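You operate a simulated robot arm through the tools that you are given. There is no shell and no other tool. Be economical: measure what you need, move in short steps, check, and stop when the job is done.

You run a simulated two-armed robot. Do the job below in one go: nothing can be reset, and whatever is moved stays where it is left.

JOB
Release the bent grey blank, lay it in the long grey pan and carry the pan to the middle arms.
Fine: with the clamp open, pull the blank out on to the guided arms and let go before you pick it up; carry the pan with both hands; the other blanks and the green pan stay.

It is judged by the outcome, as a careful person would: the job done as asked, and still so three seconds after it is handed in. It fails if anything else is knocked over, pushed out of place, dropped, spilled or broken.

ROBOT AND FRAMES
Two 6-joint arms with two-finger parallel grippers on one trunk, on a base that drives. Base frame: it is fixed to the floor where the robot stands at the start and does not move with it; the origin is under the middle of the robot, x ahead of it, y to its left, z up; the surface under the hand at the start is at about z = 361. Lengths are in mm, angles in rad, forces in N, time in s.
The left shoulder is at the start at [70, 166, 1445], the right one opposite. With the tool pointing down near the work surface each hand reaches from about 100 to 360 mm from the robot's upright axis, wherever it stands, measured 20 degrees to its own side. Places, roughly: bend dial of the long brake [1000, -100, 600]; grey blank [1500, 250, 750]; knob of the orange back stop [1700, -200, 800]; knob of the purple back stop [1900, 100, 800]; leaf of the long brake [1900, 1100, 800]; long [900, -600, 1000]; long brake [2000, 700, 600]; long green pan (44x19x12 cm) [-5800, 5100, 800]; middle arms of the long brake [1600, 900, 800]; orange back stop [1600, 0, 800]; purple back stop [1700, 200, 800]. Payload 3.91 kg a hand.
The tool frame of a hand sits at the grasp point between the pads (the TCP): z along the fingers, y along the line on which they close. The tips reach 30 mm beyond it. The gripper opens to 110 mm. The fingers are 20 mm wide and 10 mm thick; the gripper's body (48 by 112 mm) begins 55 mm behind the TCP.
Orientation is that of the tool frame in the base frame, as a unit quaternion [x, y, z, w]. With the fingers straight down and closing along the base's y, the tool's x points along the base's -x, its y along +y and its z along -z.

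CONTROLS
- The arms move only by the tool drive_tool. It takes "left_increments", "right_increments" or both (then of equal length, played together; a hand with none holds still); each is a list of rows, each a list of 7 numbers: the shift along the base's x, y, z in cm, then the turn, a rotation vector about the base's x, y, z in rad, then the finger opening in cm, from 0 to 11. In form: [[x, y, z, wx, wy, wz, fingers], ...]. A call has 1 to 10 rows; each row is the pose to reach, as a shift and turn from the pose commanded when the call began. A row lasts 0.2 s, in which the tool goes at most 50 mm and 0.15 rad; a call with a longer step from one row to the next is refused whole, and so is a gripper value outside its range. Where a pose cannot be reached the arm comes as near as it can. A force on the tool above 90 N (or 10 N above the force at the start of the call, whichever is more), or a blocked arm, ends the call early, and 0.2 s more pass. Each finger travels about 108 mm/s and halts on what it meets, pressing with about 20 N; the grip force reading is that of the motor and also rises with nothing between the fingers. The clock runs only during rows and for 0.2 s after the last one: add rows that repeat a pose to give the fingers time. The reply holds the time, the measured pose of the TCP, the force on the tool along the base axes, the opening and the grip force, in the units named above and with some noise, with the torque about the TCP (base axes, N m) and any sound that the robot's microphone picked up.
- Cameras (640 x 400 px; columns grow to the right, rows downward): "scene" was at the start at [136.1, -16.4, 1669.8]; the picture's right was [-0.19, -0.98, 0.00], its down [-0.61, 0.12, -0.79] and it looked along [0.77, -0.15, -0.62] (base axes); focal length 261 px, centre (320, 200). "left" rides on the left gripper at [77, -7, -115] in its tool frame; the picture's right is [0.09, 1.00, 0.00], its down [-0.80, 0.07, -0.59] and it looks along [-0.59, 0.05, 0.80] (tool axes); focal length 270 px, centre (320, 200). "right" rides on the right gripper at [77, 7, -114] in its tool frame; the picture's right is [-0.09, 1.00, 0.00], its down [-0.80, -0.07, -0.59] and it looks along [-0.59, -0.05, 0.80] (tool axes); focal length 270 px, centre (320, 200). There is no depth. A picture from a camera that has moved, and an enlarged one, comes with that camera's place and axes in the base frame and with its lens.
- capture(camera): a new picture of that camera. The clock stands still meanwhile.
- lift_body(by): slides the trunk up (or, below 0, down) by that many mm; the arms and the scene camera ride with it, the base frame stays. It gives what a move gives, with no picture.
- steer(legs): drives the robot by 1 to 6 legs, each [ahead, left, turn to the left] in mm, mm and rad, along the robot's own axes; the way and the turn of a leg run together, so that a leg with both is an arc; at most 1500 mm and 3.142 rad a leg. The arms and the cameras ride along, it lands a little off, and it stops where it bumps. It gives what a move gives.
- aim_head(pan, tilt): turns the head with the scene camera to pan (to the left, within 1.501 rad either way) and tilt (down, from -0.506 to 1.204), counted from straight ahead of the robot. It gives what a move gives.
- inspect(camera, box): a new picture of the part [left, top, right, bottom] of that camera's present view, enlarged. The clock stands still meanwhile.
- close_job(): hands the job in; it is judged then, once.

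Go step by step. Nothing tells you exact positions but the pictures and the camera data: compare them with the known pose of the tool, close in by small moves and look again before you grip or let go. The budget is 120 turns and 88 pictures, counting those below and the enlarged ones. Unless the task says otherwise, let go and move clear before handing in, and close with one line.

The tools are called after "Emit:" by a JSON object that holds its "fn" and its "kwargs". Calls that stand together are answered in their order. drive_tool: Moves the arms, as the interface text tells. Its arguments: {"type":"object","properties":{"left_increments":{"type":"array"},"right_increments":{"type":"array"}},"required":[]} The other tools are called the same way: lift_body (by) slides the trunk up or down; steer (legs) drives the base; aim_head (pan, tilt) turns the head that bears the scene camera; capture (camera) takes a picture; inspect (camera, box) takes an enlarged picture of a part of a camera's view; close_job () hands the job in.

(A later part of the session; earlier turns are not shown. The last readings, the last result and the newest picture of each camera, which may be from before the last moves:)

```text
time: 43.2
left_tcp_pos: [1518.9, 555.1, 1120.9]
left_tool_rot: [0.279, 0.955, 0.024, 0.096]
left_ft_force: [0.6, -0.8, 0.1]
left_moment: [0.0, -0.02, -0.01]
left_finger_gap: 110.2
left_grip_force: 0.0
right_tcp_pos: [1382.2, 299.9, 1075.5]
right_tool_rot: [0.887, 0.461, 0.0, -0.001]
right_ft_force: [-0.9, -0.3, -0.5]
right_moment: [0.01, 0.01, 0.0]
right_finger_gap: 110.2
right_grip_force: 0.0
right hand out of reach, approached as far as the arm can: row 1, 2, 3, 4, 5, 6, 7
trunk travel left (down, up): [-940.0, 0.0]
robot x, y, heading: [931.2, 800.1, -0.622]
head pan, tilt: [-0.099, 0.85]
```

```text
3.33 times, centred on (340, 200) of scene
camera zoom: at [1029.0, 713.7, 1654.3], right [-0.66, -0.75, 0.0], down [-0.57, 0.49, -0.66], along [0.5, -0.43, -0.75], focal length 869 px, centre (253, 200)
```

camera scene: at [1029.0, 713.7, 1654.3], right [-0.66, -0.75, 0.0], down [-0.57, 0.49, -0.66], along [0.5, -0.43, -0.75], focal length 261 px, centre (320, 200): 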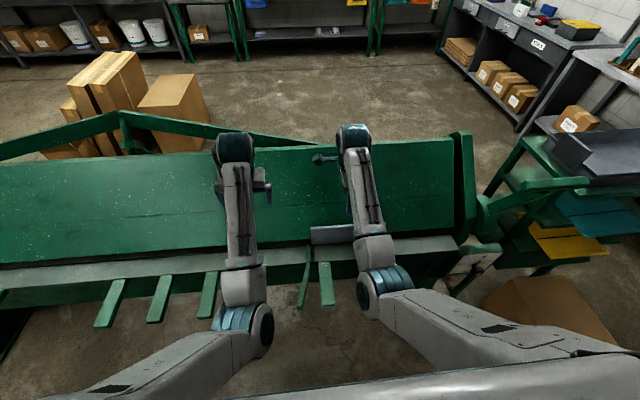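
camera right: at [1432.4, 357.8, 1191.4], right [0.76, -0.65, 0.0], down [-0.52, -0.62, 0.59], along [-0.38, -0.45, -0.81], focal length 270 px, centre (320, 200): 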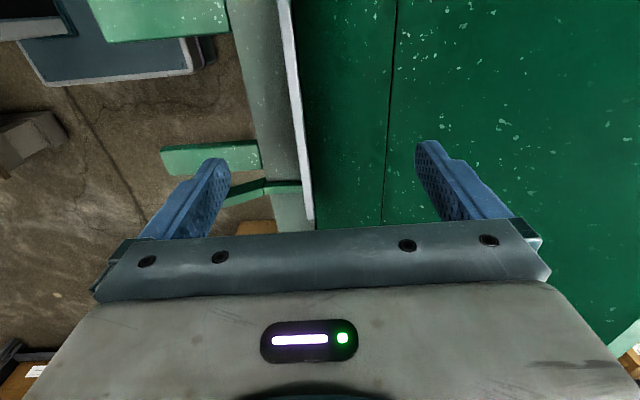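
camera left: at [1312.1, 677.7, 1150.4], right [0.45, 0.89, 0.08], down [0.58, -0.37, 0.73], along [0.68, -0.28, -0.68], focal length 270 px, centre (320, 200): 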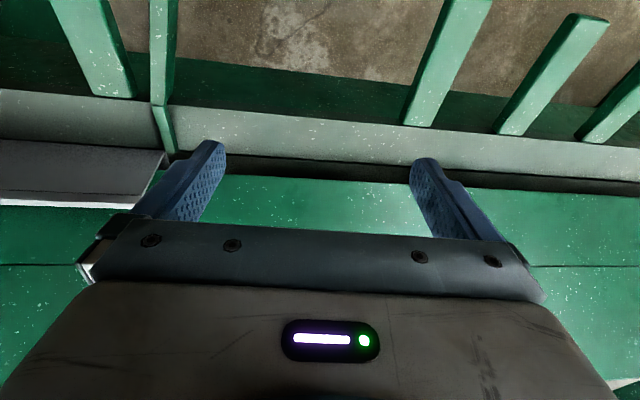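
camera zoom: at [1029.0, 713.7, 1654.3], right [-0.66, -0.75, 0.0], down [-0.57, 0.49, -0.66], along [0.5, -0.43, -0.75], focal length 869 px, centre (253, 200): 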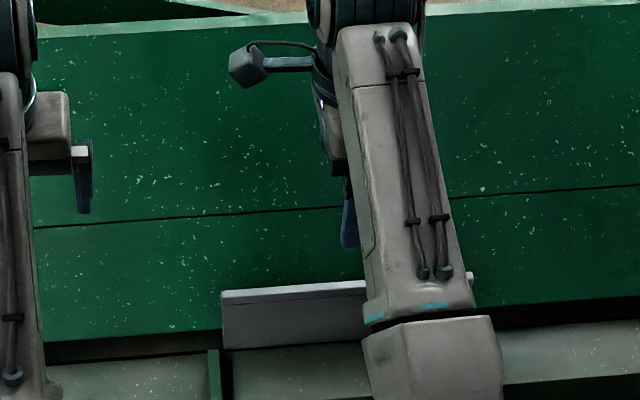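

The flange is around A≈939 (along my heading) with the beam face close behind it. I'll narrow the fingers and stop just above the flange to check alignment.

Emit:
{"fn": "drive_tool", "kwargs": {"right_increments": [[-1.0, 0.1, -3, 0, 0, 0, 8], [-2.0, 0.25, -6.5, 0, 0, 0, 6], [-2.94, 0.37, -10, 0, 0, 0, 4.6], [-2.94, 0.37, -10, 0, 0, 0, 4.6], [-2.94, 0.37, -10, 0, 0, 0, 4.6]]}}

Emit:
{"fn": "capture", "kwargs": {"camera": "right"}}

```text
time: 44.4
left_tcp_pos: [1517.9, 558.0, 1122.5]
left_tool_rot: [0.28, 0.955, 0.023, 0.097]
left_ft_force: [-0.3, -0.2, -0.3]
left_moment: [-0.01, -0.02, -0.03]
left_finger_gap: 110.0
left_grip_force: 0.0
right_tcp_pos: [1349.7, 304.9, 977.4]
right_tool_rot: [0.888, 0.46, 0.0, 0.0]
right_ft_force: [-0.2, 0.0, 0.5]
right_moment: [0.0, 0.05, 0.01]
right_finger_gap: 46.1
right_grip_force: 0.1
trunk travel left (down, up): [-940.0, 0.0]
robot x, y, heading: [923.0, 800.3, -0.614]
head pan, tilt: [-0.099, 0.85]
```

```text
58 pictures are left
camera right: at [1401.9, 362.8, 1092.2], right [0.76, -0.64, 0.0], down [-0.52, -0.61, 0.6], along [-0.38, -0.46, -0.8], focal length 270 px, centre (320, 200)
```

right: 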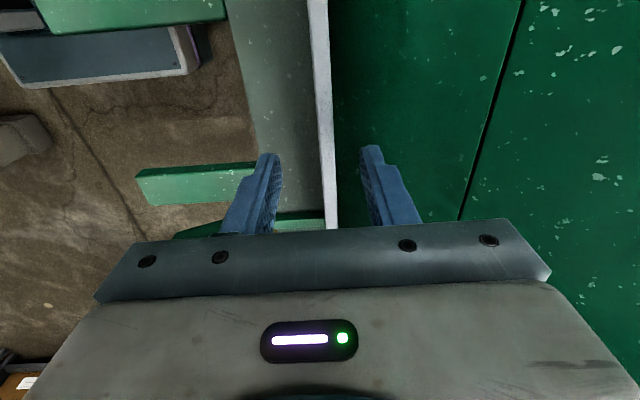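

The flange sits between the fingers, about 7 mm ahead of centre. I'll descend, then close while nudging forward to centre on it.

Emit:
{"fn": "drive_tool", "kwargs": {"right_increments": [[0, 0, -2, 0, 0, 0, 4.6], [0, 0, -4, 0, 0, 0, 4.6], [0, 0, -6.4, 0, 0, 0, 4.6], [0.3, -0.2, -6.4, 0, 0, 0, 3.0], [0.5, -0.35, -6.4, 0, 0, 0, 1.0], [0.5, -0.35, -6.4, 0, 0, 0, 0], [0.5, -0.35, -6.4, 0, 0, 0, 0]]}}

Emit:
{"fn": "capture", "kwargs": {"camera": "right"}}

```text
time: 46.0
left_tcp_pos: [1517.4, 558.1, 1122.0]
left_tool_rot: [0.279, 0.955, 0.023, 0.098]
left_ft_force: [0.4, -0.3, -0.7]
left_moment: [-0.01, -0.04, -0.02]
left_finger_gap: 110.0
left_grip_force: 0.0
right_tcp_pos: [1353.8, 302.3, 914.1]
right_tool_rot: [0.887, 0.461, 0.0, 0.0]
right_ft_force: [-1.6, 3.5, 0.2]
right_moment: [0.3, 0.23, -0.31]
right_finger_gap: 9.8
right_grip_force: 20.1
trunk travel left (down, up): [-940.0, 0.0]
robot x, y, heading: [921.3, 800.1, -0.616]
head pan, tilt: [-0.099, 0.85]
```

```text
57 pictures are left
camera right: at [1406.2, 360.7, 1029.2], right [0.76, -0.64, 0.0], down [-0.52, -0.61, 0.6], along [-0.38, -0.46, -0.8], focal length 270 px, centre (320, 200)
```

right: 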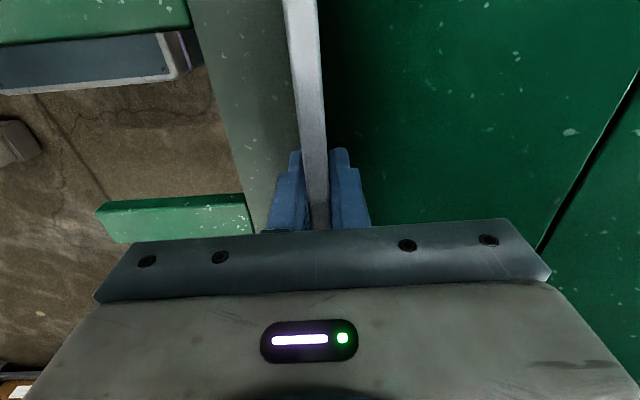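

Gripped the 10 mm thick flange. I'll pull it straight out toward me a little and check.

Emit:
{"fn": "drive_tool", "kwargs": {"right_increments": [[-1.63, 1.15, 0, 0, 0, 0, 0], [-3.27, 2.31, 0, 0, 0, 0, 0], [-4.9, 3.46, 0, 0, 0, 0, 0]]}}

Emit:
{"fn": "capture", "kwargs": {"camera": "right"}}

Emit:
{"fn": "capture", "kwargs": {"camera": "left"}}

```text
time: 46.8
left_tcp_pos: [1516.9, 558.0, 1123.0]
left_tool_rot: [0.279, 0.955, 0.022, 0.098]
left_ft_force: [0.4, -0.2, -0.6]
left_moment: [0.01, -0.02, 0.03]
left_finger_gap: 110.0
left_grip_force: 0.1
right_tcp_pos: [1304.8, 335.4, 914.4]
right_tool_rot: [0.887, 0.462, -0.001, 0.001]
right_ft_force: [0.1, 0.3, -2.0]
right_moment: [0.06, 0.08, 0.0]
right_finger_gap: 9.8
right_grip_force: 20.0
trunk travel left (down, up): [-940.0, 0.0]
robot x, y, heading: [926.7, 799.1, -0.615]
head pan, tilt: [-0.099, 0.85]
```

```text
56 pictures are left
camera right: at [1356.6, 395.1, 1030.6], right [0.77, -0.64, 0.0], down [-0.52, -0.61, 0.6], along [-0.38, -0.46, -0.8], focal length 270 px, centre (320, 200)
```

right: 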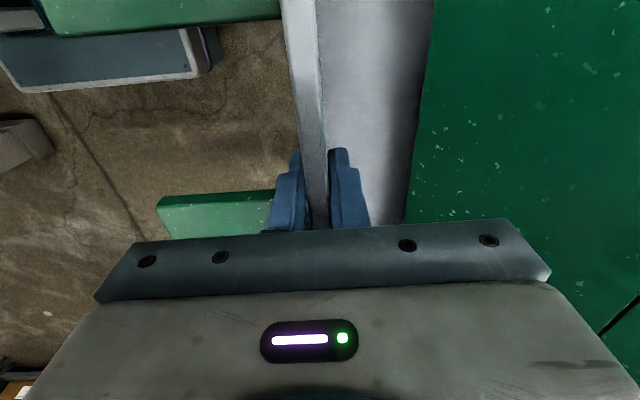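

```text
55 pictures are left
camera left: at [1427.2, 595.4, 1220.7], right [0.45, 0.89, 0.08], down [0.58, -0.37, 0.73], along [0.68, -0.28, -0.68], focal length 270 px, centre (320, 200)
```

left: 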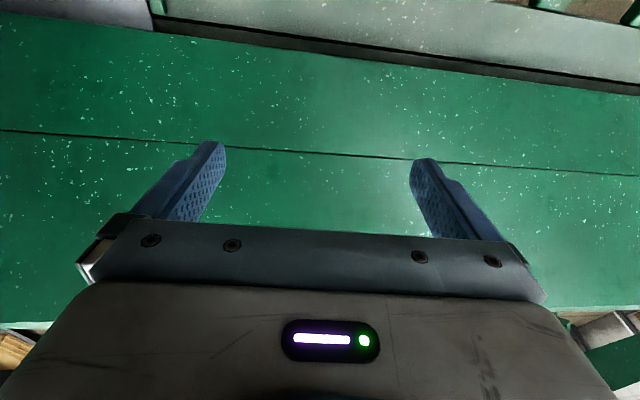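

It slides out cleanly. I'll keep pulling until the back edge shows.

Emit:
{"fn": "drive_tool", "kwargs": {"right_increments": [[-1.63, 1.15, 0, 0, 0, 0, 0], [-3.27, 2.31, 0, 0, 0, 0, 0], [-4.9, 3.46, 0, 0, 0, 0, 0], [-6.54, 4.6, 0, 0, 0, 0, 0]]}}

Emit:
{"fn": "capture", "kwargs": {"camera": "right"}}

Emit:
{"fn": "inspect", "kwargs": {"camera": "scene", "box": [240, 160, 440, 320]}}

```text
time: 47.8
left_tcp_pos: [1518.2, 557.9, 1122.0]
left_tool_rot: [0.279, 0.955, 0.022, 0.099]
left_ft_force: [-0.6, 0.1, 0.1]
left_moment: [-0.04, -0.01, -0.01]
left_finger_gap: 110.1
left_grip_force: 0.0
right_tcp_pos: [1239.6, 381.3, 916.4]
right_tool_rot: [0.888, 0.46, -0.001, 0.003]
right_ft_force: [-0.1, 0.2, -1.8]
right_moment: [0.02, 0.08, 0.02]
right_finger_gap: 9.4
right_grip_force: 20.4
trunk travel left (down, up): [-940.0, 0.0]
robot x, y, heading: [926.7, 798.4, -0.614]
head pan, tilt: [-0.099, 0.85]
```

```text
54 pictures are left
camera right: at [1291.5, 440.3, 1030.8], right [0.76, -0.64, 0.0], down [-0.52, -0.61, 0.6], along [-0.38, -0.46, -0.8], focal length 270 px, centre (320, 200)
```

right: 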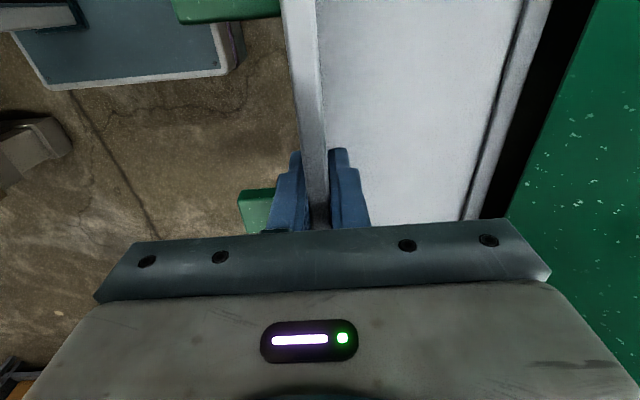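

```text
2.50 times, centred on (340, 240) of scene
camera zoom: at [1026.4, 717.8, 1654.7], right [-0.66, -0.75, 0.0], down [-0.57, 0.49, -0.66], along [0.5, -0.43, -0.75], focal length 652 px, centre (270, 100)
```

zoom: 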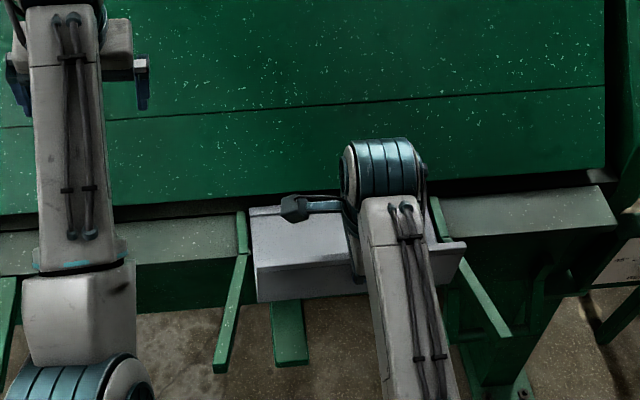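

The back edge is clear of the beam. I'll pull 30 mm more so it rests well on the arms, then let go.

Emit:
{"fn": "drive_tool", "kwargs": {"right_increments": [[-1.2, 0.87, 0, 0, 0, 0, 0], [-2.45, 1.73, 0, 0, 0, 0, 0], [-2.45, 1.73, 0, 0, 0, 0, 2], [-2.45, 1.73, 0, 0, 0, 0, 4], [-2.45, 1.73, 0, 0, 0, 0, 5], [-2.45, 1.73, 2, 0, 0, 0, 5], [-2.45, 1.73, 5, 0, 0, 0, 5], [-2.45, 1.73, 9, 0, 0, 0, 5], [-2.45, 1.73, 9, 0, 0, 0, 5]]}}

Emit:
{"fn": "capture", "kwargs": {"camera": "right"}}

Emit:
{"fn": "inspect", "kwargs": {"camera": "scene", "box": [240, 160, 440, 320]}}

```text
time: 49.8
left_tcp_pos: [1519.6, 557.7, 1122.2]
left_tool_rot: [0.279, 0.955, 0.022, 0.098]
left_ft_force: [-0.3, 0.0, -0.2]
left_moment: [-0.01, 0.01, -0.01]
left_finger_gap: 110.0
left_grip_force: 0.1
right_tcp_pos: [1205.3, 391.8, 996.6]
right_tool_rot: [0.888, 0.46, -0.015, 0.004]
right_ft_force: [0.3, 0.5, 0.4]
right_moment: [0.03, 0.01, 0.03]
right_finger_gap: 49.8
right_grip_force: 0.2
trunk travel left (down, up): [-940.0, 0.0]
robot x, y, heading: [926.1, 795.2, -0.614]
head pan, tilt: [-0.099, 0.85]
```

```text
52 pictures are left
camera right: at [1259.5, 452.4, 1109.3], right [0.76, -0.65, 0.0], down [-0.51, -0.6, 0.62], along [-0.4, -0.47, -0.79], focal length 270 px, centre (320, 200)
```

right: 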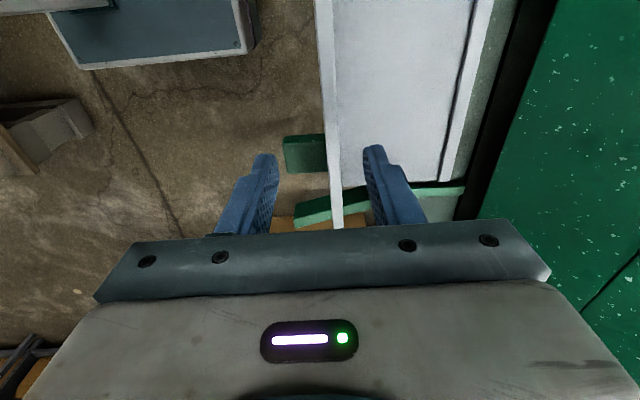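

```text
2.50 times, centred on (340, 240) of scene
camera zoom: at [1027.3, 717.1, 1654.6], right [-0.66, -0.75, 0.0], down [-0.57, 0.49, -0.66], along [0.5, -0.43, -0.75], focal length 652 px, centre (270, 100)
```

zoom: 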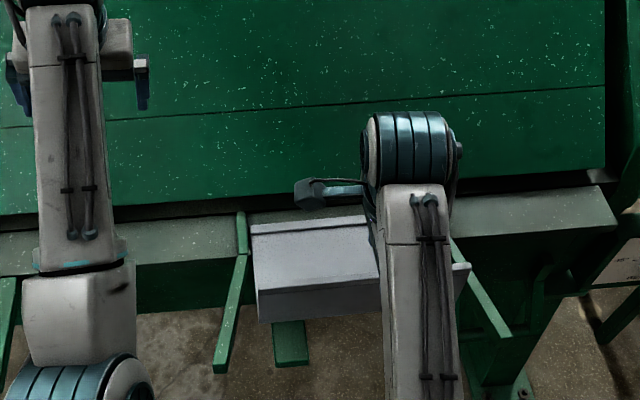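

The blank lies on the arms, released. The pan (rim about z 1057, at roughly (911,-587)) has a floor box in front of it, so I'll likely work from behind the rack. First I'll test how high the right hand can go with fingers down when stretched out.

Emit:
{"fn": "drive_tool", "kwargs": {"right_increments": [[3.2, -2.2, 1, 0, 0, 0, 5], [6.4, -4.5, 2, 0, 0, 0, 5], [9.6, -6.7, 4, 0, 0, 0, 5], [12.7, -9, 6, 0, 0, 0, 5], [15.9, -11.2, 8, 0, 0, 0, 5], [19.1, -13.5, 10.5, 0, 0, 0, 5], [22.3, -15.7, 13, 0, 0, 0, 5], [25.5, -18, 15.5, 0, 0, 0, 5], [28.7, -20.2, 17.5, 0, 0, 0, 5], [31.9, -22.5, 19.5, 0, 0, 0, 5]]}}

```text
time: 52.0
left_tcp_pos: [1517.9, 558.2, 1121.4]
left_tool_rot: [0.279, 0.955, 0.023, 0.097]
left_ft_force: [0.0, -0.6, 0.5]
left_moment: [0.02, 0.0, 0.0]
left_finger_gap: 110.3
left_grip_force: 0.1
right_tcp_pos: [1514.9, 189.5, 1190.8]
right_tool_rot: [0.887, 0.462, 0.001, 0.002]
right_ft_force: [0.0, -0.4, 0.3]
right_moment: [0.02, 0.0, -0.03]
right_finger_gap: 49.7
right_grip_force: 0.1
right hand out of reach, approached as far as the arm can: row 1, 2, 3, 4, 5, 10
trunk travel left (down, up): [-940.0, 0.0]
robot x, y, heading: [926.8, 795.0, -0.62]
head pan, tilt: [-0.099, 0.85]
```

That works: fingers-down reaches z≈1190 at 830 mm ahead, enough to clear the pan's rim. I'll return to the blank and grip it.

Emit:
{"fn": "drive_tool", "kwargs": {"right_increments": [[-3.2, 2.2, -2, 0, 0, 0, 5], [-6.4, 4.5, -4, 0, 0, 0, 5], [-9.6, 6.7, -6.5, 0, 0, 0, 5], [-12.8, 9, -9, 0, 0, 0, 5], [-16, 11.2, -11.5, 0, 0, 0, 5], [-19, 13.5, -13.5, 0, 0, 0, 5], [-22, 15.7, -15.5, 0, 0, 0, 5], [-25, 18, -18, 0, 0, 0, 5], [-28, 19.8, -20.5, 0, 0, 0, 5], [-30, 20.9, -22, 0, 0, 0, 5]]}}

Emit:
{"fn": "capture", "kwargs": {"camera": "right"}}

```text
time: 54.2
left_tcp_pos: [1517.2, 557.7, 1122.6]
left_tool_rot: [0.279, 0.955, 0.024, 0.097]
left_ft_force: [-0.6, 0.8, 0.0]
left_moment: [0.0, -0.01, 0.0]
left_finger_gap: 110.1
left_grip_force: 0.1
right_tcp_pos: [1214.2, 395.2, 971.3]
right_tool_rot: [0.887, 0.461, -0.001, 0.001]
right_ft_force: [-0.1, 0.2, 1.0]
right_moment: [-0.02, -0.03, 0.0]
right_finger_gap: 50.2
right_grip_force: 0.0
right hand out of reach, approached as far as the arm can: row 4, 5, 6, 7
trunk travel left (down, up): [-940.0, 0.0]
robot x, y, heading: [924.3, 800.0, -0.618]
head pan, tilt: [-0.099, 0.85]
```

```text
50 pictures are left
camera right: at [1265.6, 454.3, 1086.5], right [0.76, -0.64, 0.0], down [-0.52, -0.61, 0.6], along [-0.38, -0.46, -0.8], focal length 270 px, centre (320, 200)
```

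right: 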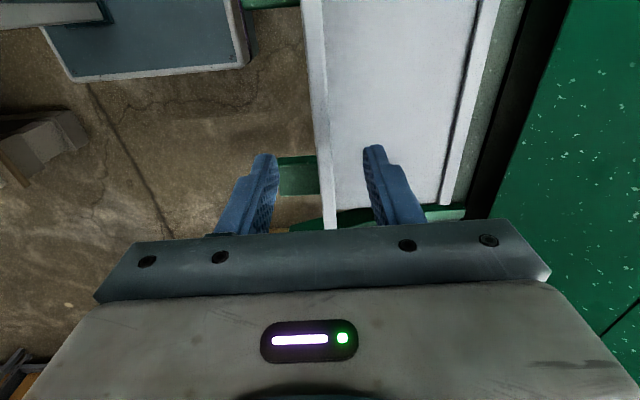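

Centred. I'll go a little deeper for a firmer hold, close, and lift slightly to feel the weight.

Emit:
{"fn": "drive_tool", "kwargs": {"right_increments": [[0, 0.1, -2.5, 0, 0, 0, 5], [0, 0.3, -5, 0, 0, 0, 5], [0, 0.3, -7.6, 0, 0, 0, 5], [0, 0.3, -7.6, 0, 0, 0, 2], [0, 0.3, -7.6, 0, 0, 0, 0], [0, 0.3, -7.6, 0, 0, 0, 0], [0, 0.3, -7.6, 0, 0, 0, 0], [0, 0.3, -6.6, 0, 0, 0, 0], [0, 0.3, -5.6, 0, 0, 0, 0], [0, 0.3, -5.6, 0, 0, 0, 0]]}}

Emit:
{"fn": "inspect", "kwargs": {"camera": "scene", "box": [240, 160, 440, 320]}}

```text
time: 56.4
left_tcp_pos: [1518.9, 557.0, 1121.3]
left_tool_rot: [0.279, 0.955, 0.023, 0.098]
left_ft_force: [-0.2, -0.2, -0.4]
left_moment: [0.03, 0.0, 0.01]
left_finger_gap: 110.1
left_grip_force: 0.0
right_tcp_pos: [1214.6, 399.1, 915.0]
right_tool_rot: [0.887, 0.461, 0.0, 0.002]
right_ft_force: [0.2, 0.4, -1.4]
right_moment: [0.08, 0.06, -0.01]
right_finger_gap: 9.6
right_grip_force: 20.1
trunk travel left (down, up): [-940.0, 0.0]
robot x, y, heading: [930.0, 800.1, -0.614]
head pan, tilt: [-0.099, 0.85]
```

```text
2.50 times, centred on (340, 240) of scene
camera zoom: at [1027.4, 716.7, 1654.5], right [-0.66, -0.75, 0.0], down [-0.57, 0.49, -0.66], along [0.5, -0.43, -0.75], focal length 652 px, centre (270, 100)
```

zoom: 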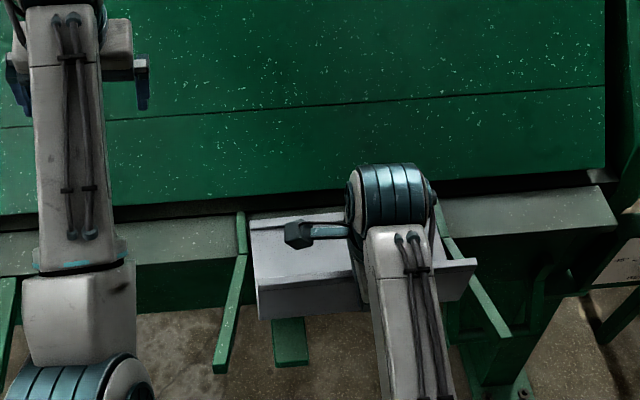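

It's light (about 0.15 kg) and held. I'll lift further, then back away and look.

Emit:
{"fn": "drive_tool", "kwargs": {"right_increments": [[0, 0, 2, 0, 0, 0, 0], [0, 0, 4, 0, 0, 0, 0], [0, 0, 5.5, 0, 0, 0, 0]]}}

Emit:
{"fn": "steer", "kwargs": {"legs": [[-130, 0, 0]]}}

Emit:
{"fn": "capture", "kwargs": {"camera": "scene"}}

```text
time: 57.2
left_tcp_pos: [1518.1, 558.1, 1122.2]
left_tool_rot: [0.279, 0.955, 0.023, 0.098]
left_ft_force: [0.6, -0.1, 0.4]
left_moment: [-0.01, -0.06, -0.01]
left_finger_gap: 110.2
left_grip_force: 0.0
right_tcp_pos: [1212.2, 397.2, 968.6]
right_tool_rot: [0.888, 0.461, -0.003, 0.0]
right_ft_force: [-0.8, -0.2, -3.1]
right_moment: [0.05, 0.08, 0.0]
right_finger_gap: 9.5
right_grip_force: 20.5
trunk travel left (down, up): [-940.0, 0.0]
robot x, y, heading: [926.6, 799.6, -0.619]
head pan, tilt: [-0.099, 0.85]
```

```text
time: 58.5
left_tcp_pos: [1413.5, 629.5, 1119.7]
left_tool_rot: [0.281, 0.955, 0.023, 0.097]
left_ft_force: [0.2, 0.0, -0.7]
left_moment: [0.02, -0.01, 0.0]
left_finger_gap: 109.8
left_grip_force: 0.0
right_tcp_pos: [1108.8, 471.7, 968.9]
right_tool_rot: [0.888, 0.461, -0.002, 0.001]
right_ft_force: [0.1, 0.2, -2.0]
right_moment: [0.06, 0.08, -0.03]
right_finger_gap: 9.7
right_grip_force: 19.8
trunk travel left (down, up): [-940.0, 0.0]
robot x, y, heading: [818.6, 875.8, -0.62]
head pan, tilt: [-0.099, 0.85]
```

```text
48 pictures are left
camera scene: at [924.2, 789.9, 1654.2], right [-0.66, -0.75, 0.0], down [-0.57, 0.5, -0.66], along [0.5, -0.43, -0.75], focal length 261 px, centre (320, 200)
```

scene: 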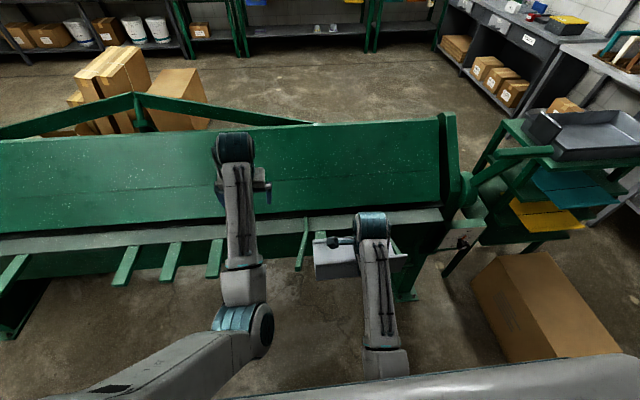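

Blank held level. I'll tuck the left hand in so it clears the raised lever, then move right along the lane toward the pan.

Emit:
{"fn": "drive_tool", "kwargs": {"left_increments": [[-2.4, 1.7, -3.2, 0, 0, 0, 11], [-4.9, 3.5, -6.4, 0, 0, 0, 11], [-7.4, 5.2, -9.6, 0, 0, 0, 11], [-9.8, 6.9, -12.8, 0, 0, 0, 11], [-12.3, 8.6, -16, 0, 0, 0, 11]]}}

Emit:
{"fn": "steer", "kwargs": {"legs": [[0, -500, 0], [0, -317, 0]]}}

Emit:
{"fn": "aim_head", "kwargs": {"pan": -0.35, "tilt": 0.8}}

Emit:
{"fn": "capture", "kwargs": {"camera": "scene"}}

```text
time: 59.2
left_tcp_pos: [1433.6, 657.0, 1145.9]
left_tool_rot: [0.262, 0.944, 0.02, 0.2]
left_ft_force: [0.2, -0.1, 0.1]
left_moment: [0.01, 0.02, 0.0]
left_finger_gap: 109.9
left_grip_force: 0.0
right_tcp_pos: [1105.9, 471.4, 967.9]
right_tool_rot: [0.888, 0.46, -0.002, 0.001]
right_ft_force: [-0.7, 1.0, -1.8]
right_moment: [0.07, 0.09, 0.0]
right_finger_gap: 9.6
right_grip_force: 19.8
trunk travel left (down, up): [-940.0, 0.0]
robot x, y, heading: [822.4, 874.6, -0.617]
head pan, tilt: [-0.099, 0.85]
stopped in row 3 (left hand): the arm was blocked; the commanded pose is now the measured one
```

```text
time: 63.8
left_tcp_pos: [972.5, 5.5, 1142.9]
left_tool_rot: [0.255, 0.946, 0.02, 0.2]
left_ft_force: [0.2, 0.1, -1.4]
left_moment: [-0.03, 0.0, 0.0]
left_finger_gap: 110.0
left_grip_force: 0.1
right_tcp_pos: [650.4, -186.4, 968.6]
right_tool_rot: [0.884, 0.467, -0.003, 0.002]
right_ft_force: [1.1, -0.5, -2.3]
right_moment: [0.05, 0.1, 0.01]
right_finger_gap: 9.6
right_grip_force: 20.6
trunk travel left (down, up): [-940.0, 0.0]
robot x, y, heading: [354.1, 207.1, -0.603]
head pan, tilt: [-0.099, 0.85]
```

```text
time: 64.6
left_tcp_pos: [972.0, 3.0, 1144.1]
left_tool_rot: [0.255, 0.946, 0.021, 0.2]
left_ft_force: [0.6, -0.1, 0.3]
left_moment: [0.0, 0.02, 0.02]
left_finger_gap: 110.0
left_grip_force: 0.0
right_tcp_pos: [648.3, -187.3, 968.7]
right_tool_rot: [0.884, 0.468, -0.002, 0.002]
right_ft_force: [-0.5, -0.1, -2.2]
right_moment: [0.08, 0.04, 0.01]
right_finger_gap: 9.7
right_grip_force: 20.5
trunk travel left (down, up): [-940.0, 0.0]
robot x, y, heading: [358.9, 210.7, -0.607]
head pan, tilt: [-0.351, 0.799]
```

```text
47 pictures are left
camera scene: at [445.2, 114.5, 1658.5], right [-0.82, -0.58, 0.0], down [-0.41, 0.59, -0.7], along [0.4, -0.57, -0.72], focal length 261 px, centre (320, 200)
```

scene: 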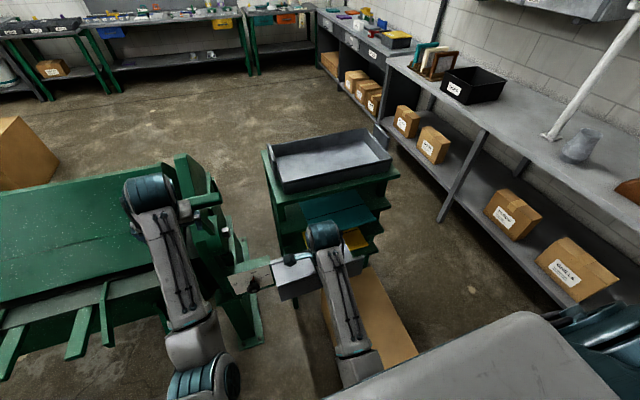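

The left hand is close to the raised lever's bar, so I'll ease it toward centre before any forward move. I'll also take an enlarged look at the pan.

Emit:
{"fn": "drive_tool", "kwargs": {"left_increments": [[-2.1, -2.2, 0, 0, 0, 0, 11], [-4.2, -4.4, 0, 0, 0, 0, 11], [-6.3, -6.6, 0, 0, 0, 0, 11], [-8.5, -8.7, 0, 0, 0, 0, 11]]}}

Emit:
{"fn": "inspect", "kwargs": {"camera": "scene", "box": [160, 110, 420, 310]}}

```text
time: 65.3
left_tcp_pos: [990.5, 17.7, 1139.7]
left_tool_rot: [0.232, 0.943, 0.085, 0.224]
left_ft_force: [0.3, -0.3, 0.0]
left_moment: [-0.01, 0.01, 0.03]
left_finger_gap: 110.1
left_grip_force: 0.0
left hand out of reach, approached as far as the arm can: row 2, 3
right_tcp_pos: [649.5, -186.8, 967.4]
right_tool_rot: [0.884, 0.467, -0.001, 0.001]
right_ft_force: [0.8, 0.1, -3.1]
right_moment: [0.06, 0.1, -0.03]
right_finger_gap: 9.8
right_grip_force: 19.5
trunk travel left (down, up): [-940.0, 0.0]
robot x, y, heading: [355.5, 214.9, -0.604]
head pan, tilt: [-0.351, 0.799]
stopped in row 3 (left hand): the arm was blocked; the commanded pose is now the measured one
```

```text
2.00 times, centred on (290, 210) of scene
camera zoom: at [446.2, 114.9, 1658.5], right [-0.82, -0.58, 0.0], down [-0.42, 0.59, -0.7], along [0.4, -0.57, -0.72], focal length 522 px, centre (380, 180)
```

zoom: 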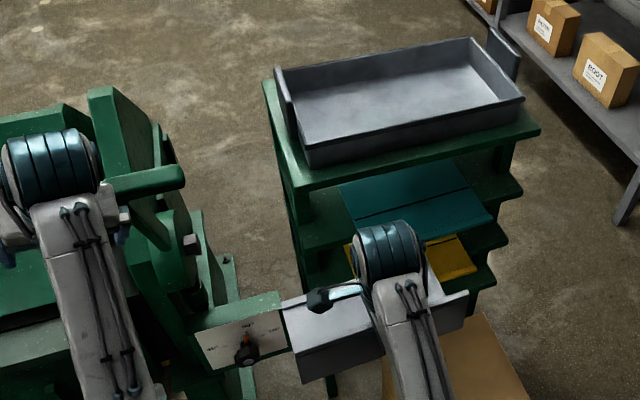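

The left arm is stuck near a joint limit but safe if I keep my stance. I'll back off, shift right a bit, then extend the right hand up and out so the blank clears the pan rim before driving in.

Emit:
{"fn": "steer", "kwargs": {"legs": [[-130, 0, -0.01], [0, -130, 0]]}}

Emit:
{"fn": "drive_tool", "kwargs": {"right_increments": [[2.9, -2.0, 2, 0, 0, 0, 0], [5.7, -4.0, 4, 0, 0, 0, 0], [8.6, -6.0, 6, 0, 0, 0, 0], [11.4, -8.1, 8, 0, 0, 0, 0], [14.3, -10.1, 10, 0, 0, 0, 0], [17.2, -12.1, 12, 0, 0, 0, 0], [20, -14.1, 14, 0, 0, 0, 0], [22.9, -16.1, 16, 0, 0, 0, 0], [25.7, -18.1, 18, 0, 0, 0, 0], [28.6, -20.2, 20, 0, 0, 0, 0]]}}

Emit:
{"fn": "capture", "kwargs": {"camera": "scene"}}

```text
time: 67.5
left_tcp_pos: [805.8, -17.4, 1139.1]
left_tool_rot: [0.238, 0.942, 0.081, 0.224]
left_ft_force: [0.4, -0.5, 0.4]
left_moment: [0.03, -0.02, 0.0]
left_finger_gap: 110.1
left_grip_force: 0.0
right_tcp_pos: [463.8, -219.0, 969.4]
right_tool_rot: [0.886, 0.463, -0.003, 0.002]
right_ft_force: [-0.6, 0.5, -1.3]
right_moment: [0.01, 0.07, -0.01]
right_finger_gap: 9.6
right_grip_force: 19.8
trunk travel left (down, up): [-940.0, 0.0]
robot x, y, heading: [174.8, 181.5, -0.613]
head pan, tilt: [-0.351, 0.799]
```

```text
time: 69.7
left_tcp_pos: [806.3, -21.5, 1137.9]
left_tool_rot: [0.238, 0.942, 0.082, 0.223]
left_ft_force: [0.2, -0.5, -0.8]
left_moment: [-0.01, 0.0, 0.02]
left_finger_gap: 109.9
left_grip_force: 0.1
right_tcp_pos: [750.4, -423.0, 1165.8]
right_tool_rot: [0.886, 0.463, -0.003, 0.001]
right_ft_force: [-0.1, 0.2, -1.9]
right_moment: [0.07, 0.12, -0.01]
right_finger_gap: 9.7
right_grip_force: 20.0
right hand out of reach, approached as far as the arm can: row 3, 4, 5
trunk travel left (down, up): [-940.0, 0.0]
robot x, y, heading: [178.1, 181.5, -0.615]
head pan, tilt: [-0.351, 0.799]
```

```text
45 pictures are left
camera scene: at [264.9, 81.8, 1658.3], right [-0.82, -0.57, 0.0], down [-0.41, 0.59, -0.7], along [0.4, -0.57, -0.72], focal length 261 px, centre (320, 200)
```

scene: 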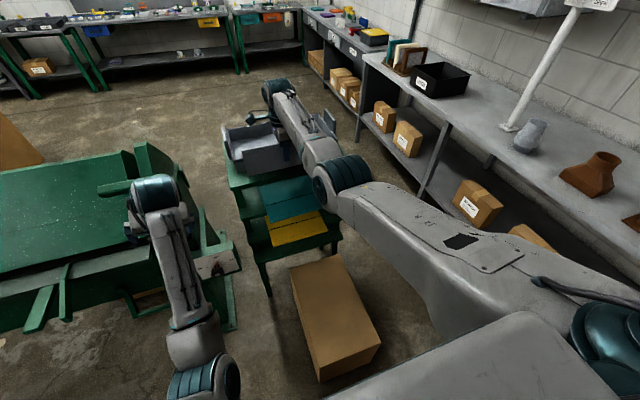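

The blank is above the rim height (bottom about z 1088) and partly over the pan. I'll extend a little more and drive the rest of the way in, keeping short of the floor box.

Emit:
{"fn": "drive_tool", "kwargs": {"right_increments": [[0.6, -2.6, 0.5, 0, 0, 0, 0], [1.3, -5.1, 1, 0, 0, 0, 0]]}}

Emit:
{"fn": "steer", "kwargs": {"legs": [[60, 0, 0]]}}

Emit:
{"fn": "capture", "kwargs": {"camera": "right"}}

Emit:
{"fn": "inspect", "kwargs": {"camera": "scene", "box": [140, 60, 400, 260]}}

```text
time: 70.3
left_tcp_pos: [807.5, -20.0, 1138.7]
left_tool_rot: [0.239, 0.941, 0.082, 0.224]
left_ft_force: [0.9, -0.6, 0.3]
left_moment: [0.02, 0.02, 0.04]
left_finger_gap: 110.0
left_grip_force: 0.1
right_tcp_pos: [754.0, -448.5, 1173.6]
right_tool_rot: [0.887, 0.462, -0.002, 0.001]
right_ft_force: [0.6, -0.6, -1.1]
right_moment: [0.06, 0.08, -0.02]
right_finger_gap: 9.7
right_grip_force: 20.3
right hand out of reach, approached as far as the arm can: row 2
trunk travel left (down, up): [-940.0, 0.0]
robot x, y, heading: [171.1, 176.1, -0.616]
head pan, tilt: [-0.351, 0.799]
```

```text
time: 71.3
left_tcp_pos: [846.8, -48.6, 1146.3]
left_tool_rot: [0.236, 0.941, 0.081, 0.228]
left_ft_force: [-1.3, 0.7, -0.4]
left_moment: [-0.05, -0.02, -0.02]
left_finger_gap: 109.9
left_grip_force: 0.0
right_tcp_pos: [795.3, -477.3, 1181.0]
right_tool_rot: [0.886, 0.463, 0.0, 0.007]
right_ft_force: [-1.1, 0.1, -2.3]
right_moment: [0.02, 0.03, 0.02]
right_finger_gap: 9.6
right_grip_force: 19.6
trunk travel left (down, up): [-940.0, 0.0]
robot x, y, heading: [226.2, 144.3, -0.612]
head pan, tilt: [-0.351, 0.799]
```

```text
44 pictures are left
camera right: at [845.3, -416.9, 1296.3], right [0.77, -0.64, 0.01], down [-0.52, -0.61, 0.6], along [-0.38, -0.46, -0.8], focal length 270 px, centre (320, 200)
```

right: 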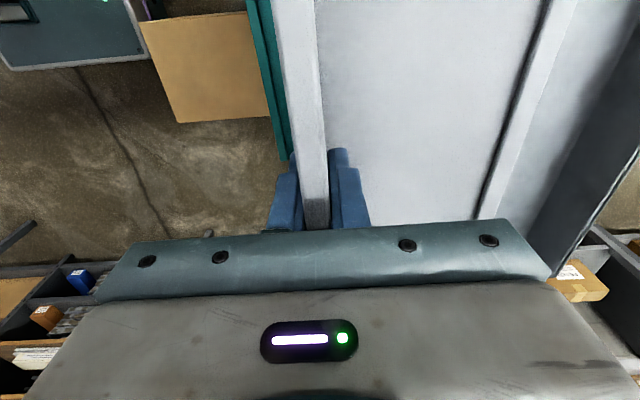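

```text
2.00 times, centred on (270, 160) of scene
camera zoom: at [299.8, 57.0, 1660.0], right [-0.82, -0.57, 0.0], down [-0.4, 0.59, -0.7], along [0.4, -0.58, -0.71], focal length 522 px, centre (420, 280)
```

zoom: 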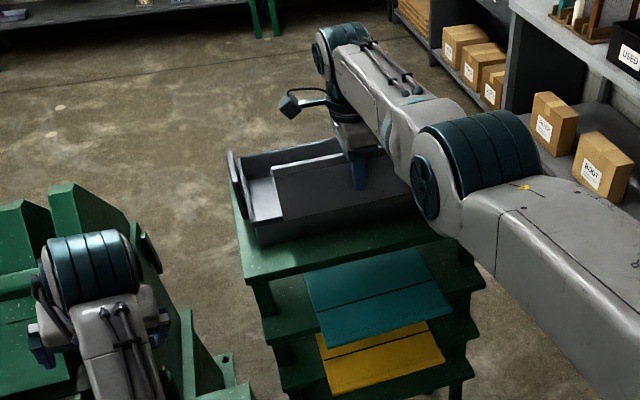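

The floor box is only a few cm ahead of my base, so I'll shift the base left of it while the right hand compensates, keeping the blank over the pan.

Emit:
{"fn": "drive_tool", "kwargs": {"right_increments": [[-2.2, -2.4, 0, 0, 0, 0, 0], [-4.5, -4.7, 0, 0, 0, 0, 0]]}}

Emit:
{"fn": "steer", "kwargs": {"legs": [[0, 65, 0]]}}

Emit:
{"fn": "drive_tool", "kwargs": {"right_increments": [[-1.9, -2.7, 0, 0, 0, 0, 0], [-3.7, -5.3, 0, 0, 0, 0, 0]]}}

Emit:
{"fn": "steer", "kwargs": {"legs": [[0, 70, 0]]}}

Emit:
{"fn": "capture", "kwargs": {"camera": "right"}}

```text
time: 71.9
left_tcp_pos: [850.6, -53.6, 1142.7]
left_tool_rot: [0.237, 0.941, 0.083, 0.226]
left_ft_force: [-0.1, 0.4, -0.1]
left_moment: [-0.01, -0.05, 0.02]
left_finger_gap: 110.2
left_grip_force: 0.0
right_tcp_pos: [752.9, -529.1, 1176.9]
right_tool_rot: [0.886, 0.463, 0.0, 0.002]
right_ft_force: [-1.2, -0.3, -2.0]
right_moment: [0.03, 0.04, 0.0]
right_finger_gap: 9.8
right_grip_force: 20.2
trunk travel left (down, up): [-940.0, 0.0]
robot x, y, heading: [221.2, 144.3, -0.611]
head pan, tilt: [-0.351, 0.799]
```

```text
time: 72.9
left_tcp_pos: [888.6, -11.1, 1140.7]
left_tool_rot: [0.239, 0.941, 0.087, 0.225]
left_ft_force: [-0.1, 0.2, -0.2]
left_moment: [0.02, 0.0, 0.0]
left_finger_gap: 110.3
left_grip_force: 0.0
right_tcp_pos: [788.2, -486.4, 1168.9]
right_tool_rot: [0.887, 0.461, 0.001, 0.001]
right_ft_force: [-0.4, -1.3, -1.3]
right_moment: [0.09, 0.05, -0.05]
right_finger_gap: 9.6
right_grip_force: 19.9
trunk travel left (down, up): [-940.0, 0.0]
robot x, y, heading: [261.3, 194.6, -0.619]
head pan, tilt: [-0.351, 0.799]
```

```text
time: 73.5
left_tcp_pos: [888.7, -7.9, 1141.1]
left_tool_rot: [0.24, 0.94, 0.085, 0.226]
left_ft_force: [-0.8, -0.8, 0.3]
left_moment: [0.01, -0.04, 0.01]
left_finger_gap: 110.0
left_grip_force: 0.1
right_tcp_pos: [750.0, -538.9, 1169.8]
right_tool_rot: [0.888, 0.461, 0.0, 0.0]
right_ft_force: [-0.9, -0.1, -2.0]
right_moment: [0.1, 0.07, 0.0]
right_finger_gap: 9.5
right_grip_force: 20.0
trunk travel left (down, up): [-940.0, 0.0]
robot x, y, heading: [256.6, 194.1, -0.617]
head pan, tilt: [-0.351, 0.799]
```

```text
time: 74.5
left_tcp_pos: [930.1, 49.7, 1140.6]
left_tool_rot: [0.239, 0.941, 0.086, 0.225]
left_ft_force: [-0.7, -1.5, 0.8]
left_moment: [0.04, -0.01, 0.03]
left_finger_gap: 110.0
left_grip_force: 0.0
right_tcp_pos: [790.5, -482.3, 1168.6]
right_tool_rot: [0.888, 0.46, 0.0, 0.0]
right_ft_force: [-0.9, -1.6, -2.2]
right_moment: [0.05, 0.03, -0.01]
right_finger_gap: 9.5
right_grip_force: 20.0
trunk travel left (down, up): [-940.0, 0.0]
robot x, y, heading: [299.7, 252.2, -0.617]
head pan, tilt: [-0.351, 0.799]
```

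```text
42 pictures are left
camera right: at [842.1, -423.4, 1284.8], right [0.76, -0.65, 0.0], down [-0.52, -0.61, 0.59], along [-0.38, -0.45, -0.8], focal length 270 px, centre (320, 200)
```

right: 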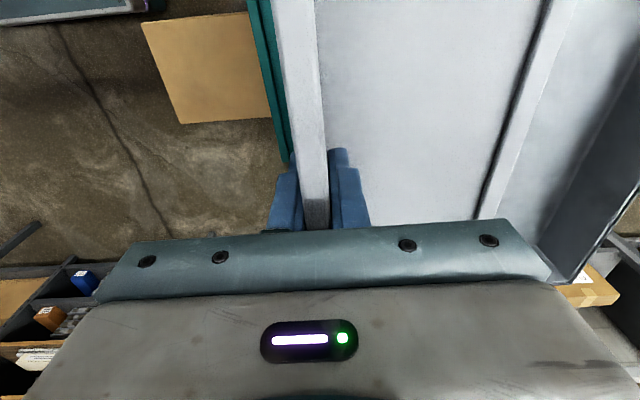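

Base is now left of the box. I'll extend the arm and advance the base moderately, watching the left hand's clearance to the lever.

Emit:
{"fn": "drive_tool", "kwargs": {"right_increments": [[1.7, -1.15, 0, 0, 0, 0, 0], [3.4, -2.3, 0, 0, 0, 0, 0]]}}

Emit:
{"fn": "steer", "kwargs": {"legs": [[45, 0, 0]]}}

Emit:
{"fn": "inspect", "kwargs": {"camera": "scene", "box": [100, 70, 400, 270]}}

Emit:
{"fn": "capture", "kwargs": {"camera": "right"}}

```text
time: 75.1
left_tcp_pos: [932.1, 52.4, 1141.5]
left_tool_rot: [0.24, 0.941, 0.084, 0.225]
left_ft_force: [0.1, -0.6, 0.9]
left_moment: [0.02, -0.04, 0.01]
left_finger_gap: 110.0
left_grip_force: 0.0
right_tcp_pos: [799.8, -485.2, 1171.1]
right_tool_rot: [0.888, 0.459, -0.002, 0.001]
right_ft_force: [-0.4, 0.0, -1.1]
right_moment: [0.06, 0.04, 0.01]
right_finger_gap: 9.5
right_grip_force: 20.1
right hand out of reach, approached as far as the arm can: row 1, 2
trunk travel left (down, up): [-940.0, 0.0]
robot x, y, heading: [297.0, 255.7, -0.619]
head pan, tilt: [-0.351, 0.799]
```

```text
time: 76.0
left_tcp_pos: [962.7, 34.1, 1146.4]
left_tool_rot: [0.239, 0.94, 0.081, 0.228]
left_ft_force: [-0.8, 0.6, 0.9]
left_moment: [-0.05, -0.05, -0.03]
left_finger_gap: 109.7
left_grip_force: 0.0
right_tcp_pos: [830.7, -501.7, 1180.9]
right_tool_rot: [0.888, 0.459, 0.0, 0.006]
right_ft_force: [-0.8, 0.9, -1.0]
right_moment: [0.0, -0.01, 0.02]
right_finger_gap: 9.8
right_grip_force: 19.5
trunk travel left (down, up): [-940.0, 0.0]
robot x, y, heading: [336.8, 227.7, -0.617]
head pan, tilt: [-0.351, 0.799]
```

```text
2.00 times, centred on (250, 170) of scene
camera zoom: at [415.1, 141.6, 1659.9], right [-0.82, -0.57, 0.0], down [-0.4, 0.59, -0.7], along [0.4, -0.58, -0.71], focal length 522 px, centre (460, 260)
```

zoom: 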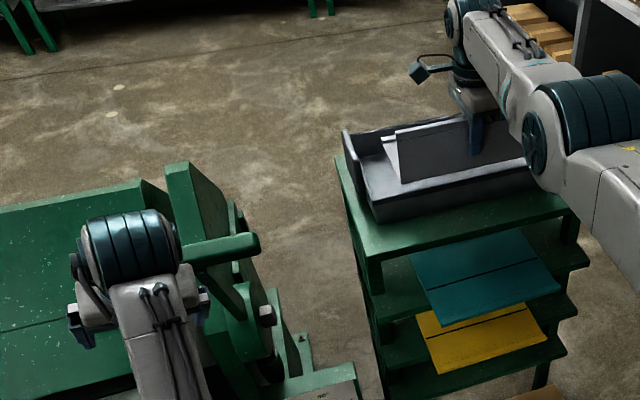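

```text
40 pictures are left
camera right: at [882.3, -441.3, 1295.3], right [0.76, -0.65, 0.01], down [-0.52, -0.61, 0.6], along [-0.38, -0.46, -0.8], focal length 270 px, centre (320, 200)
```

right: 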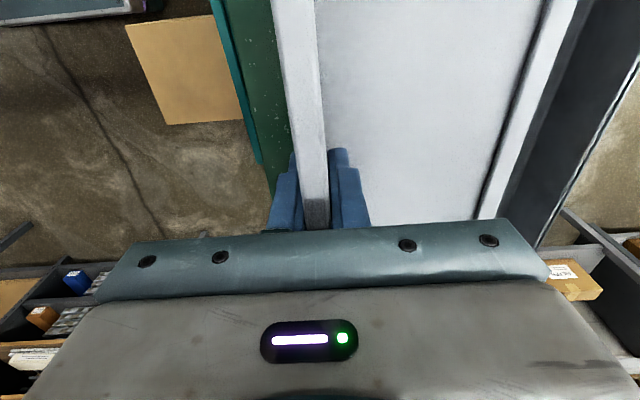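

The arm is at full reach, so the base must advance about 85 mm more. First I'll move the left hand outward, past the end of the lever bar.

Emit:
{"fn": "drive_tool", "kwargs": {"left_increments": [[1.9, 2.7, 0, 0, 0, 0, 11], [3.8, 5.3, 0, 0, 0, 0, 11], [5.7, 8, 0, 0, 0, 0, 11], [7.5, 10.6, 0, 0, 0, 0, 11], [9.2, 13.1, 0, 0, 0, 0, 11]]}}

Emit:
{"fn": "aim_head", "kwargs": {"pan": 0.1, "tilt": 0.8}}

Emit:
{"fn": "capture", "kwargs": {"camera": "scene"}}

```text
time: 77.2
left_tcp_pos: [1062.0, 163.0, 1139.4]
left_tool_rot: [0.239, 0.941, 0.082, 0.224]
left_ft_force: [-0.7, 0.7, -0.6]
left_moment: [0.01, 0.03, -0.02]
left_finger_gap: 110.1
left_grip_force: 0.1
right_tcp_pos: [838.4, -505.1, 1172.7]
right_tool_rot: [0.888, 0.459, -0.004, 0.003]
right_ft_force: [-0.5, 0.0, -1.9]
right_moment: [0.02, 0.05, -0.03]
right_finger_gap: 9.9
right_grip_force: 20.1
trunk travel left (down, up): [-940.0, 0.0]
robot x, y, heading: [341.0, 228.5, -0.618]
head pan, tilt: [-0.351, 0.799]
```

```text
time: 78.1
left_tcp_pos: [1061.0, 160.3, 1140.1]
left_tool_rot: [0.24, 0.941, 0.082, 0.224]
left_ft_force: [0.3, 0.3, 1.0]
left_moment: [0.01, -0.02, 0.01]
left_finger_gap: 110.4
left_grip_force: 0.2
right_tcp_pos: [838.2, -506.3, 1172.7]
right_tool_rot: [0.888, 0.459, -0.002, 0.002]
right_ft_force: [0.1, 0.1, -1.7]
right_moment: [0.01, 0.08, 0.0]
right_finger_gap: 9.7
right_grip_force: 19.6
trunk travel left (down, up): [-940.0, 0.0]
robot x, y, heading: [336.8, 231.2, -0.621]
head pan, tilt: [0.099, 0.799]
```

```text
39 pictures are left
camera scene: at [449.7, 159.4, 1658.6], right [-0.5, -0.87, 0.0], down [-0.62, 0.36, -0.7], along [0.61, -0.35, -0.72], focal length 261 px, centre (320, 200)
```

scene: 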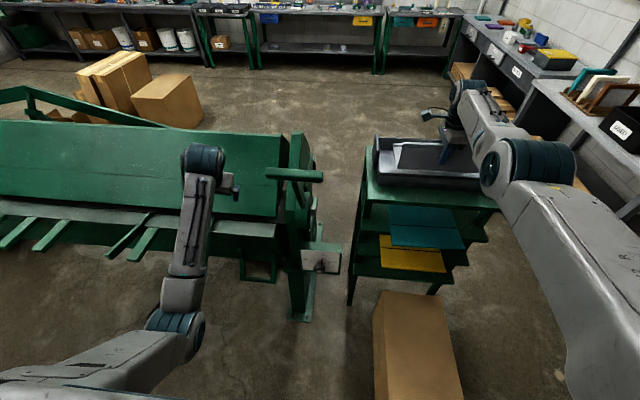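

Left hand is clear. I'll advance 80 mm so the blank sits over the pan.

Emit:
{"fn": "steer", "kwargs": {"legs": [[78, 0, 0]]}}

Emit:
{"fn": "capture", "kwargs": {"camera": "right"}}

Emit:
{"fn": "inspect", "kwargs": {"camera": "scene", "box": [340, 90, 520, 230]}}

```text
time: 79.1
left_tcp_pos: [1117.7, 118.3, 1145.0]
left_tool_rot: [0.24, 0.94, 0.081, 0.228]
left_ft_force: [0.0, 1.5, 1.5]
left_moment: [-0.04, 0.01, -0.01]
left_finger_gap: 109.6
left_grip_force: 0.1
right_tcp_pos: [894.1, -547.0, 1181.2]
right_tool_rot: [0.889, 0.458, 0.0, 0.007]
right_ft_force: [-0.7, 1.6, -1.3]
right_moment: [0.03, 0.02, 0.01]
right_finger_gap: 9.7
right_grip_force: 19.7
trunk travel left (down, up): [-940.0, 0.0]
robot x, y, heading: [402.1, 184.9, -0.621]
head pan, tilt: [0.099, 0.799]
```

```text
38 pictures are left
camera right: at [944.0, -488.1, 1295.5], right [0.76, -0.65, 0.01], down [-0.52, -0.6, 0.6], along [-0.38, -0.46, -0.8], focal length 270 px, centre (320, 200)
```

right: 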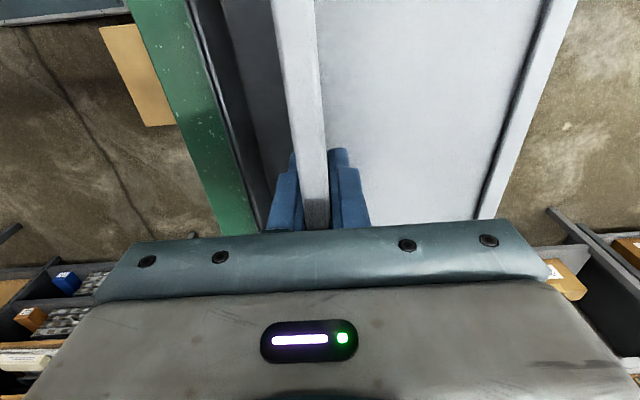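

```text
2.86 times, centred on (430, 160) of scene
camera zoom: at [502.8, 122.5, 1659.9], right [-0.5, -0.87, 0.0], down [-0.62, 0.35, -0.7], along [0.61, -0.35, -0.71], focal length 745 px, centre (6, 314)
```

zoom: 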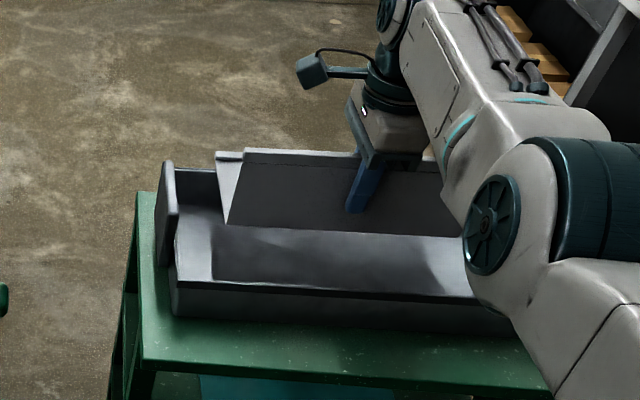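

The blank is over the pan (near rim at A≈969, far rim at about 1238). I'll shift it back 15 mm and lower it most of the way.

Emit:
{"fn": "drive_tool", "kwargs": {"right_increments": [[-1.2, 0.86, -2, 0, 0, 0, 0], [-1.2, 0.86, -4.5, 0, 0, 0, 0], [-1.2, 0.86, -7, 0, 0, 0, 0], [-1.2, 0.86, -8.5, 0, 0, 0, 0]]}}

Emit:
{"fn": "capture", "kwargs": {"camera": "right"}}

Emit:
{"fn": "inspect", "kwargs": {"camera": "scene", "box": [340, 90, 520, 230]}}

```text
time: 80.1
left_tcp_pos: [1122.3, 115.5, 1141.6]
left_tool_rot: [0.24, 0.941, 0.082, 0.226]
left_ft_force: [1.3, 0.6, 0.4]
left_moment: [0.01, -0.02, 0.0]
left_finger_gap: 110.1
left_grip_force: 0.1
right_tcp_pos: [887.6, -543.7, 1095.6]
right_tool_rot: [0.889, 0.458, -0.001, 0.007]
right_ft_force: [1.6, -4.4, 14.8]
right_moment: [-0.21, -0.06, 0.01]
right_finger_gap: 9.7
right_grip_force: 19.3
trunk travel left (down, up): [-940.0, 0.0]
robot x, y, heading: [397.8, 183.3, -0.619]
head pan, tilt: [0.099, 0.799]
```

```text
36 pictures are left
camera right: at [938.7, -483.8, 1210.3], right [0.76, -0.65, 0.01], down [-0.52, -0.6, 0.6], along [-0.38, -0.46, -0.8], focal length 270 px, centre (320, 200)
```

right: 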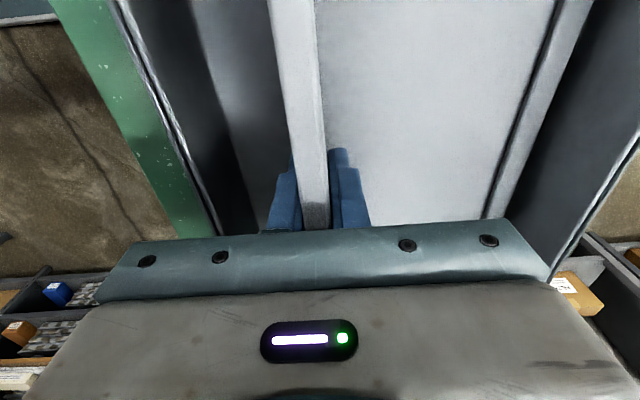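

```text
2.86 times, centred on (430, 160) of scene
camera zoom: at [511.1, 117.8, 1659.3], right [-0.5, -0.87, 0.0], down [-0.62, 0.36, -0.7], along [0.61, -0.35, -0.72], focal length 745 px, centre (6, 314)
```

zoom: 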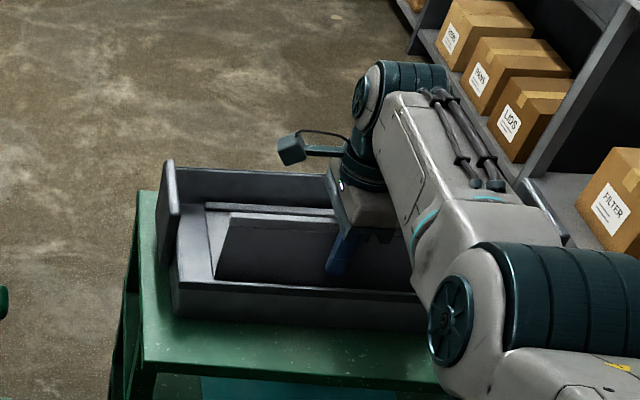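

The blank touches the pan floor (about 15 N upward). I'll open and rise straight up.

Emit:
{"fn": "drive_tool", "kwargs": {"right_increments": [[0, 0, 0.2, 0, 0, 0, 1], [0, 0, 0.2, 0, 0, 0, 2], [0, 0, 0.2, 0, 0, 0, 3], [0, 0, 0.2, 0, 0, 0, 4], [0, 0, 2, 0, 0, 0, 4], [0, 0, 4, 0, 0, 0, 4], [0, 0, 6, 0, 0, 0, 4], [0, 0, 8, 0, 0, 0, 4]]}}

Emit:
{"fn": "capture", "kwargs": {"camera": "right"}}

```text
time: 81.9
left_tcp_pos: [1124.8, 113.8, 1140.2]
left_tool_rot: [0.241, 0.941, 0.082, 0.224]
left_ft_force: [0.2, -0.4, -0.3]
left_moment: [0.02, -0.01, -0.01]
left_finger_gap: 110.2
left_grip_force: 0.0
right_tcp_pos: [886.8, -545.1, 1168.9]
right_tool_rot: [0.889, 0.459, -0.003, 0.002]
right_ft_force: [-0.4, 0.5, -0.3]
right_moment: [-0.01, -0.02, 0.02]
right_finger_gap: 39.9
right_grip_force: 0.0
trunk travel left (down, up): [-940.0, 0.0]
robot x, y, heading: [400.5, 187.5, -0.618]
head pan, tilt: [0.099, 0.799]
```

```text
34 pictures are left
camera right: at [940.2, -485.4, 1284.7], right [0.76, -0.65, 0.0], down [-0.52, -0.61, 0.6], along [-0.39, -0.46, -0.8], focal length 270 px, centre (320, 200)
```

right: 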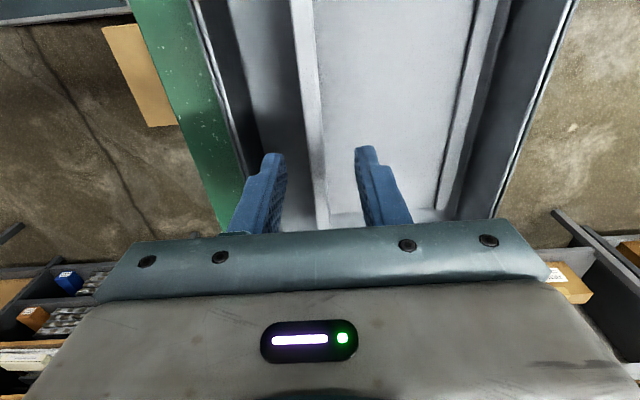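

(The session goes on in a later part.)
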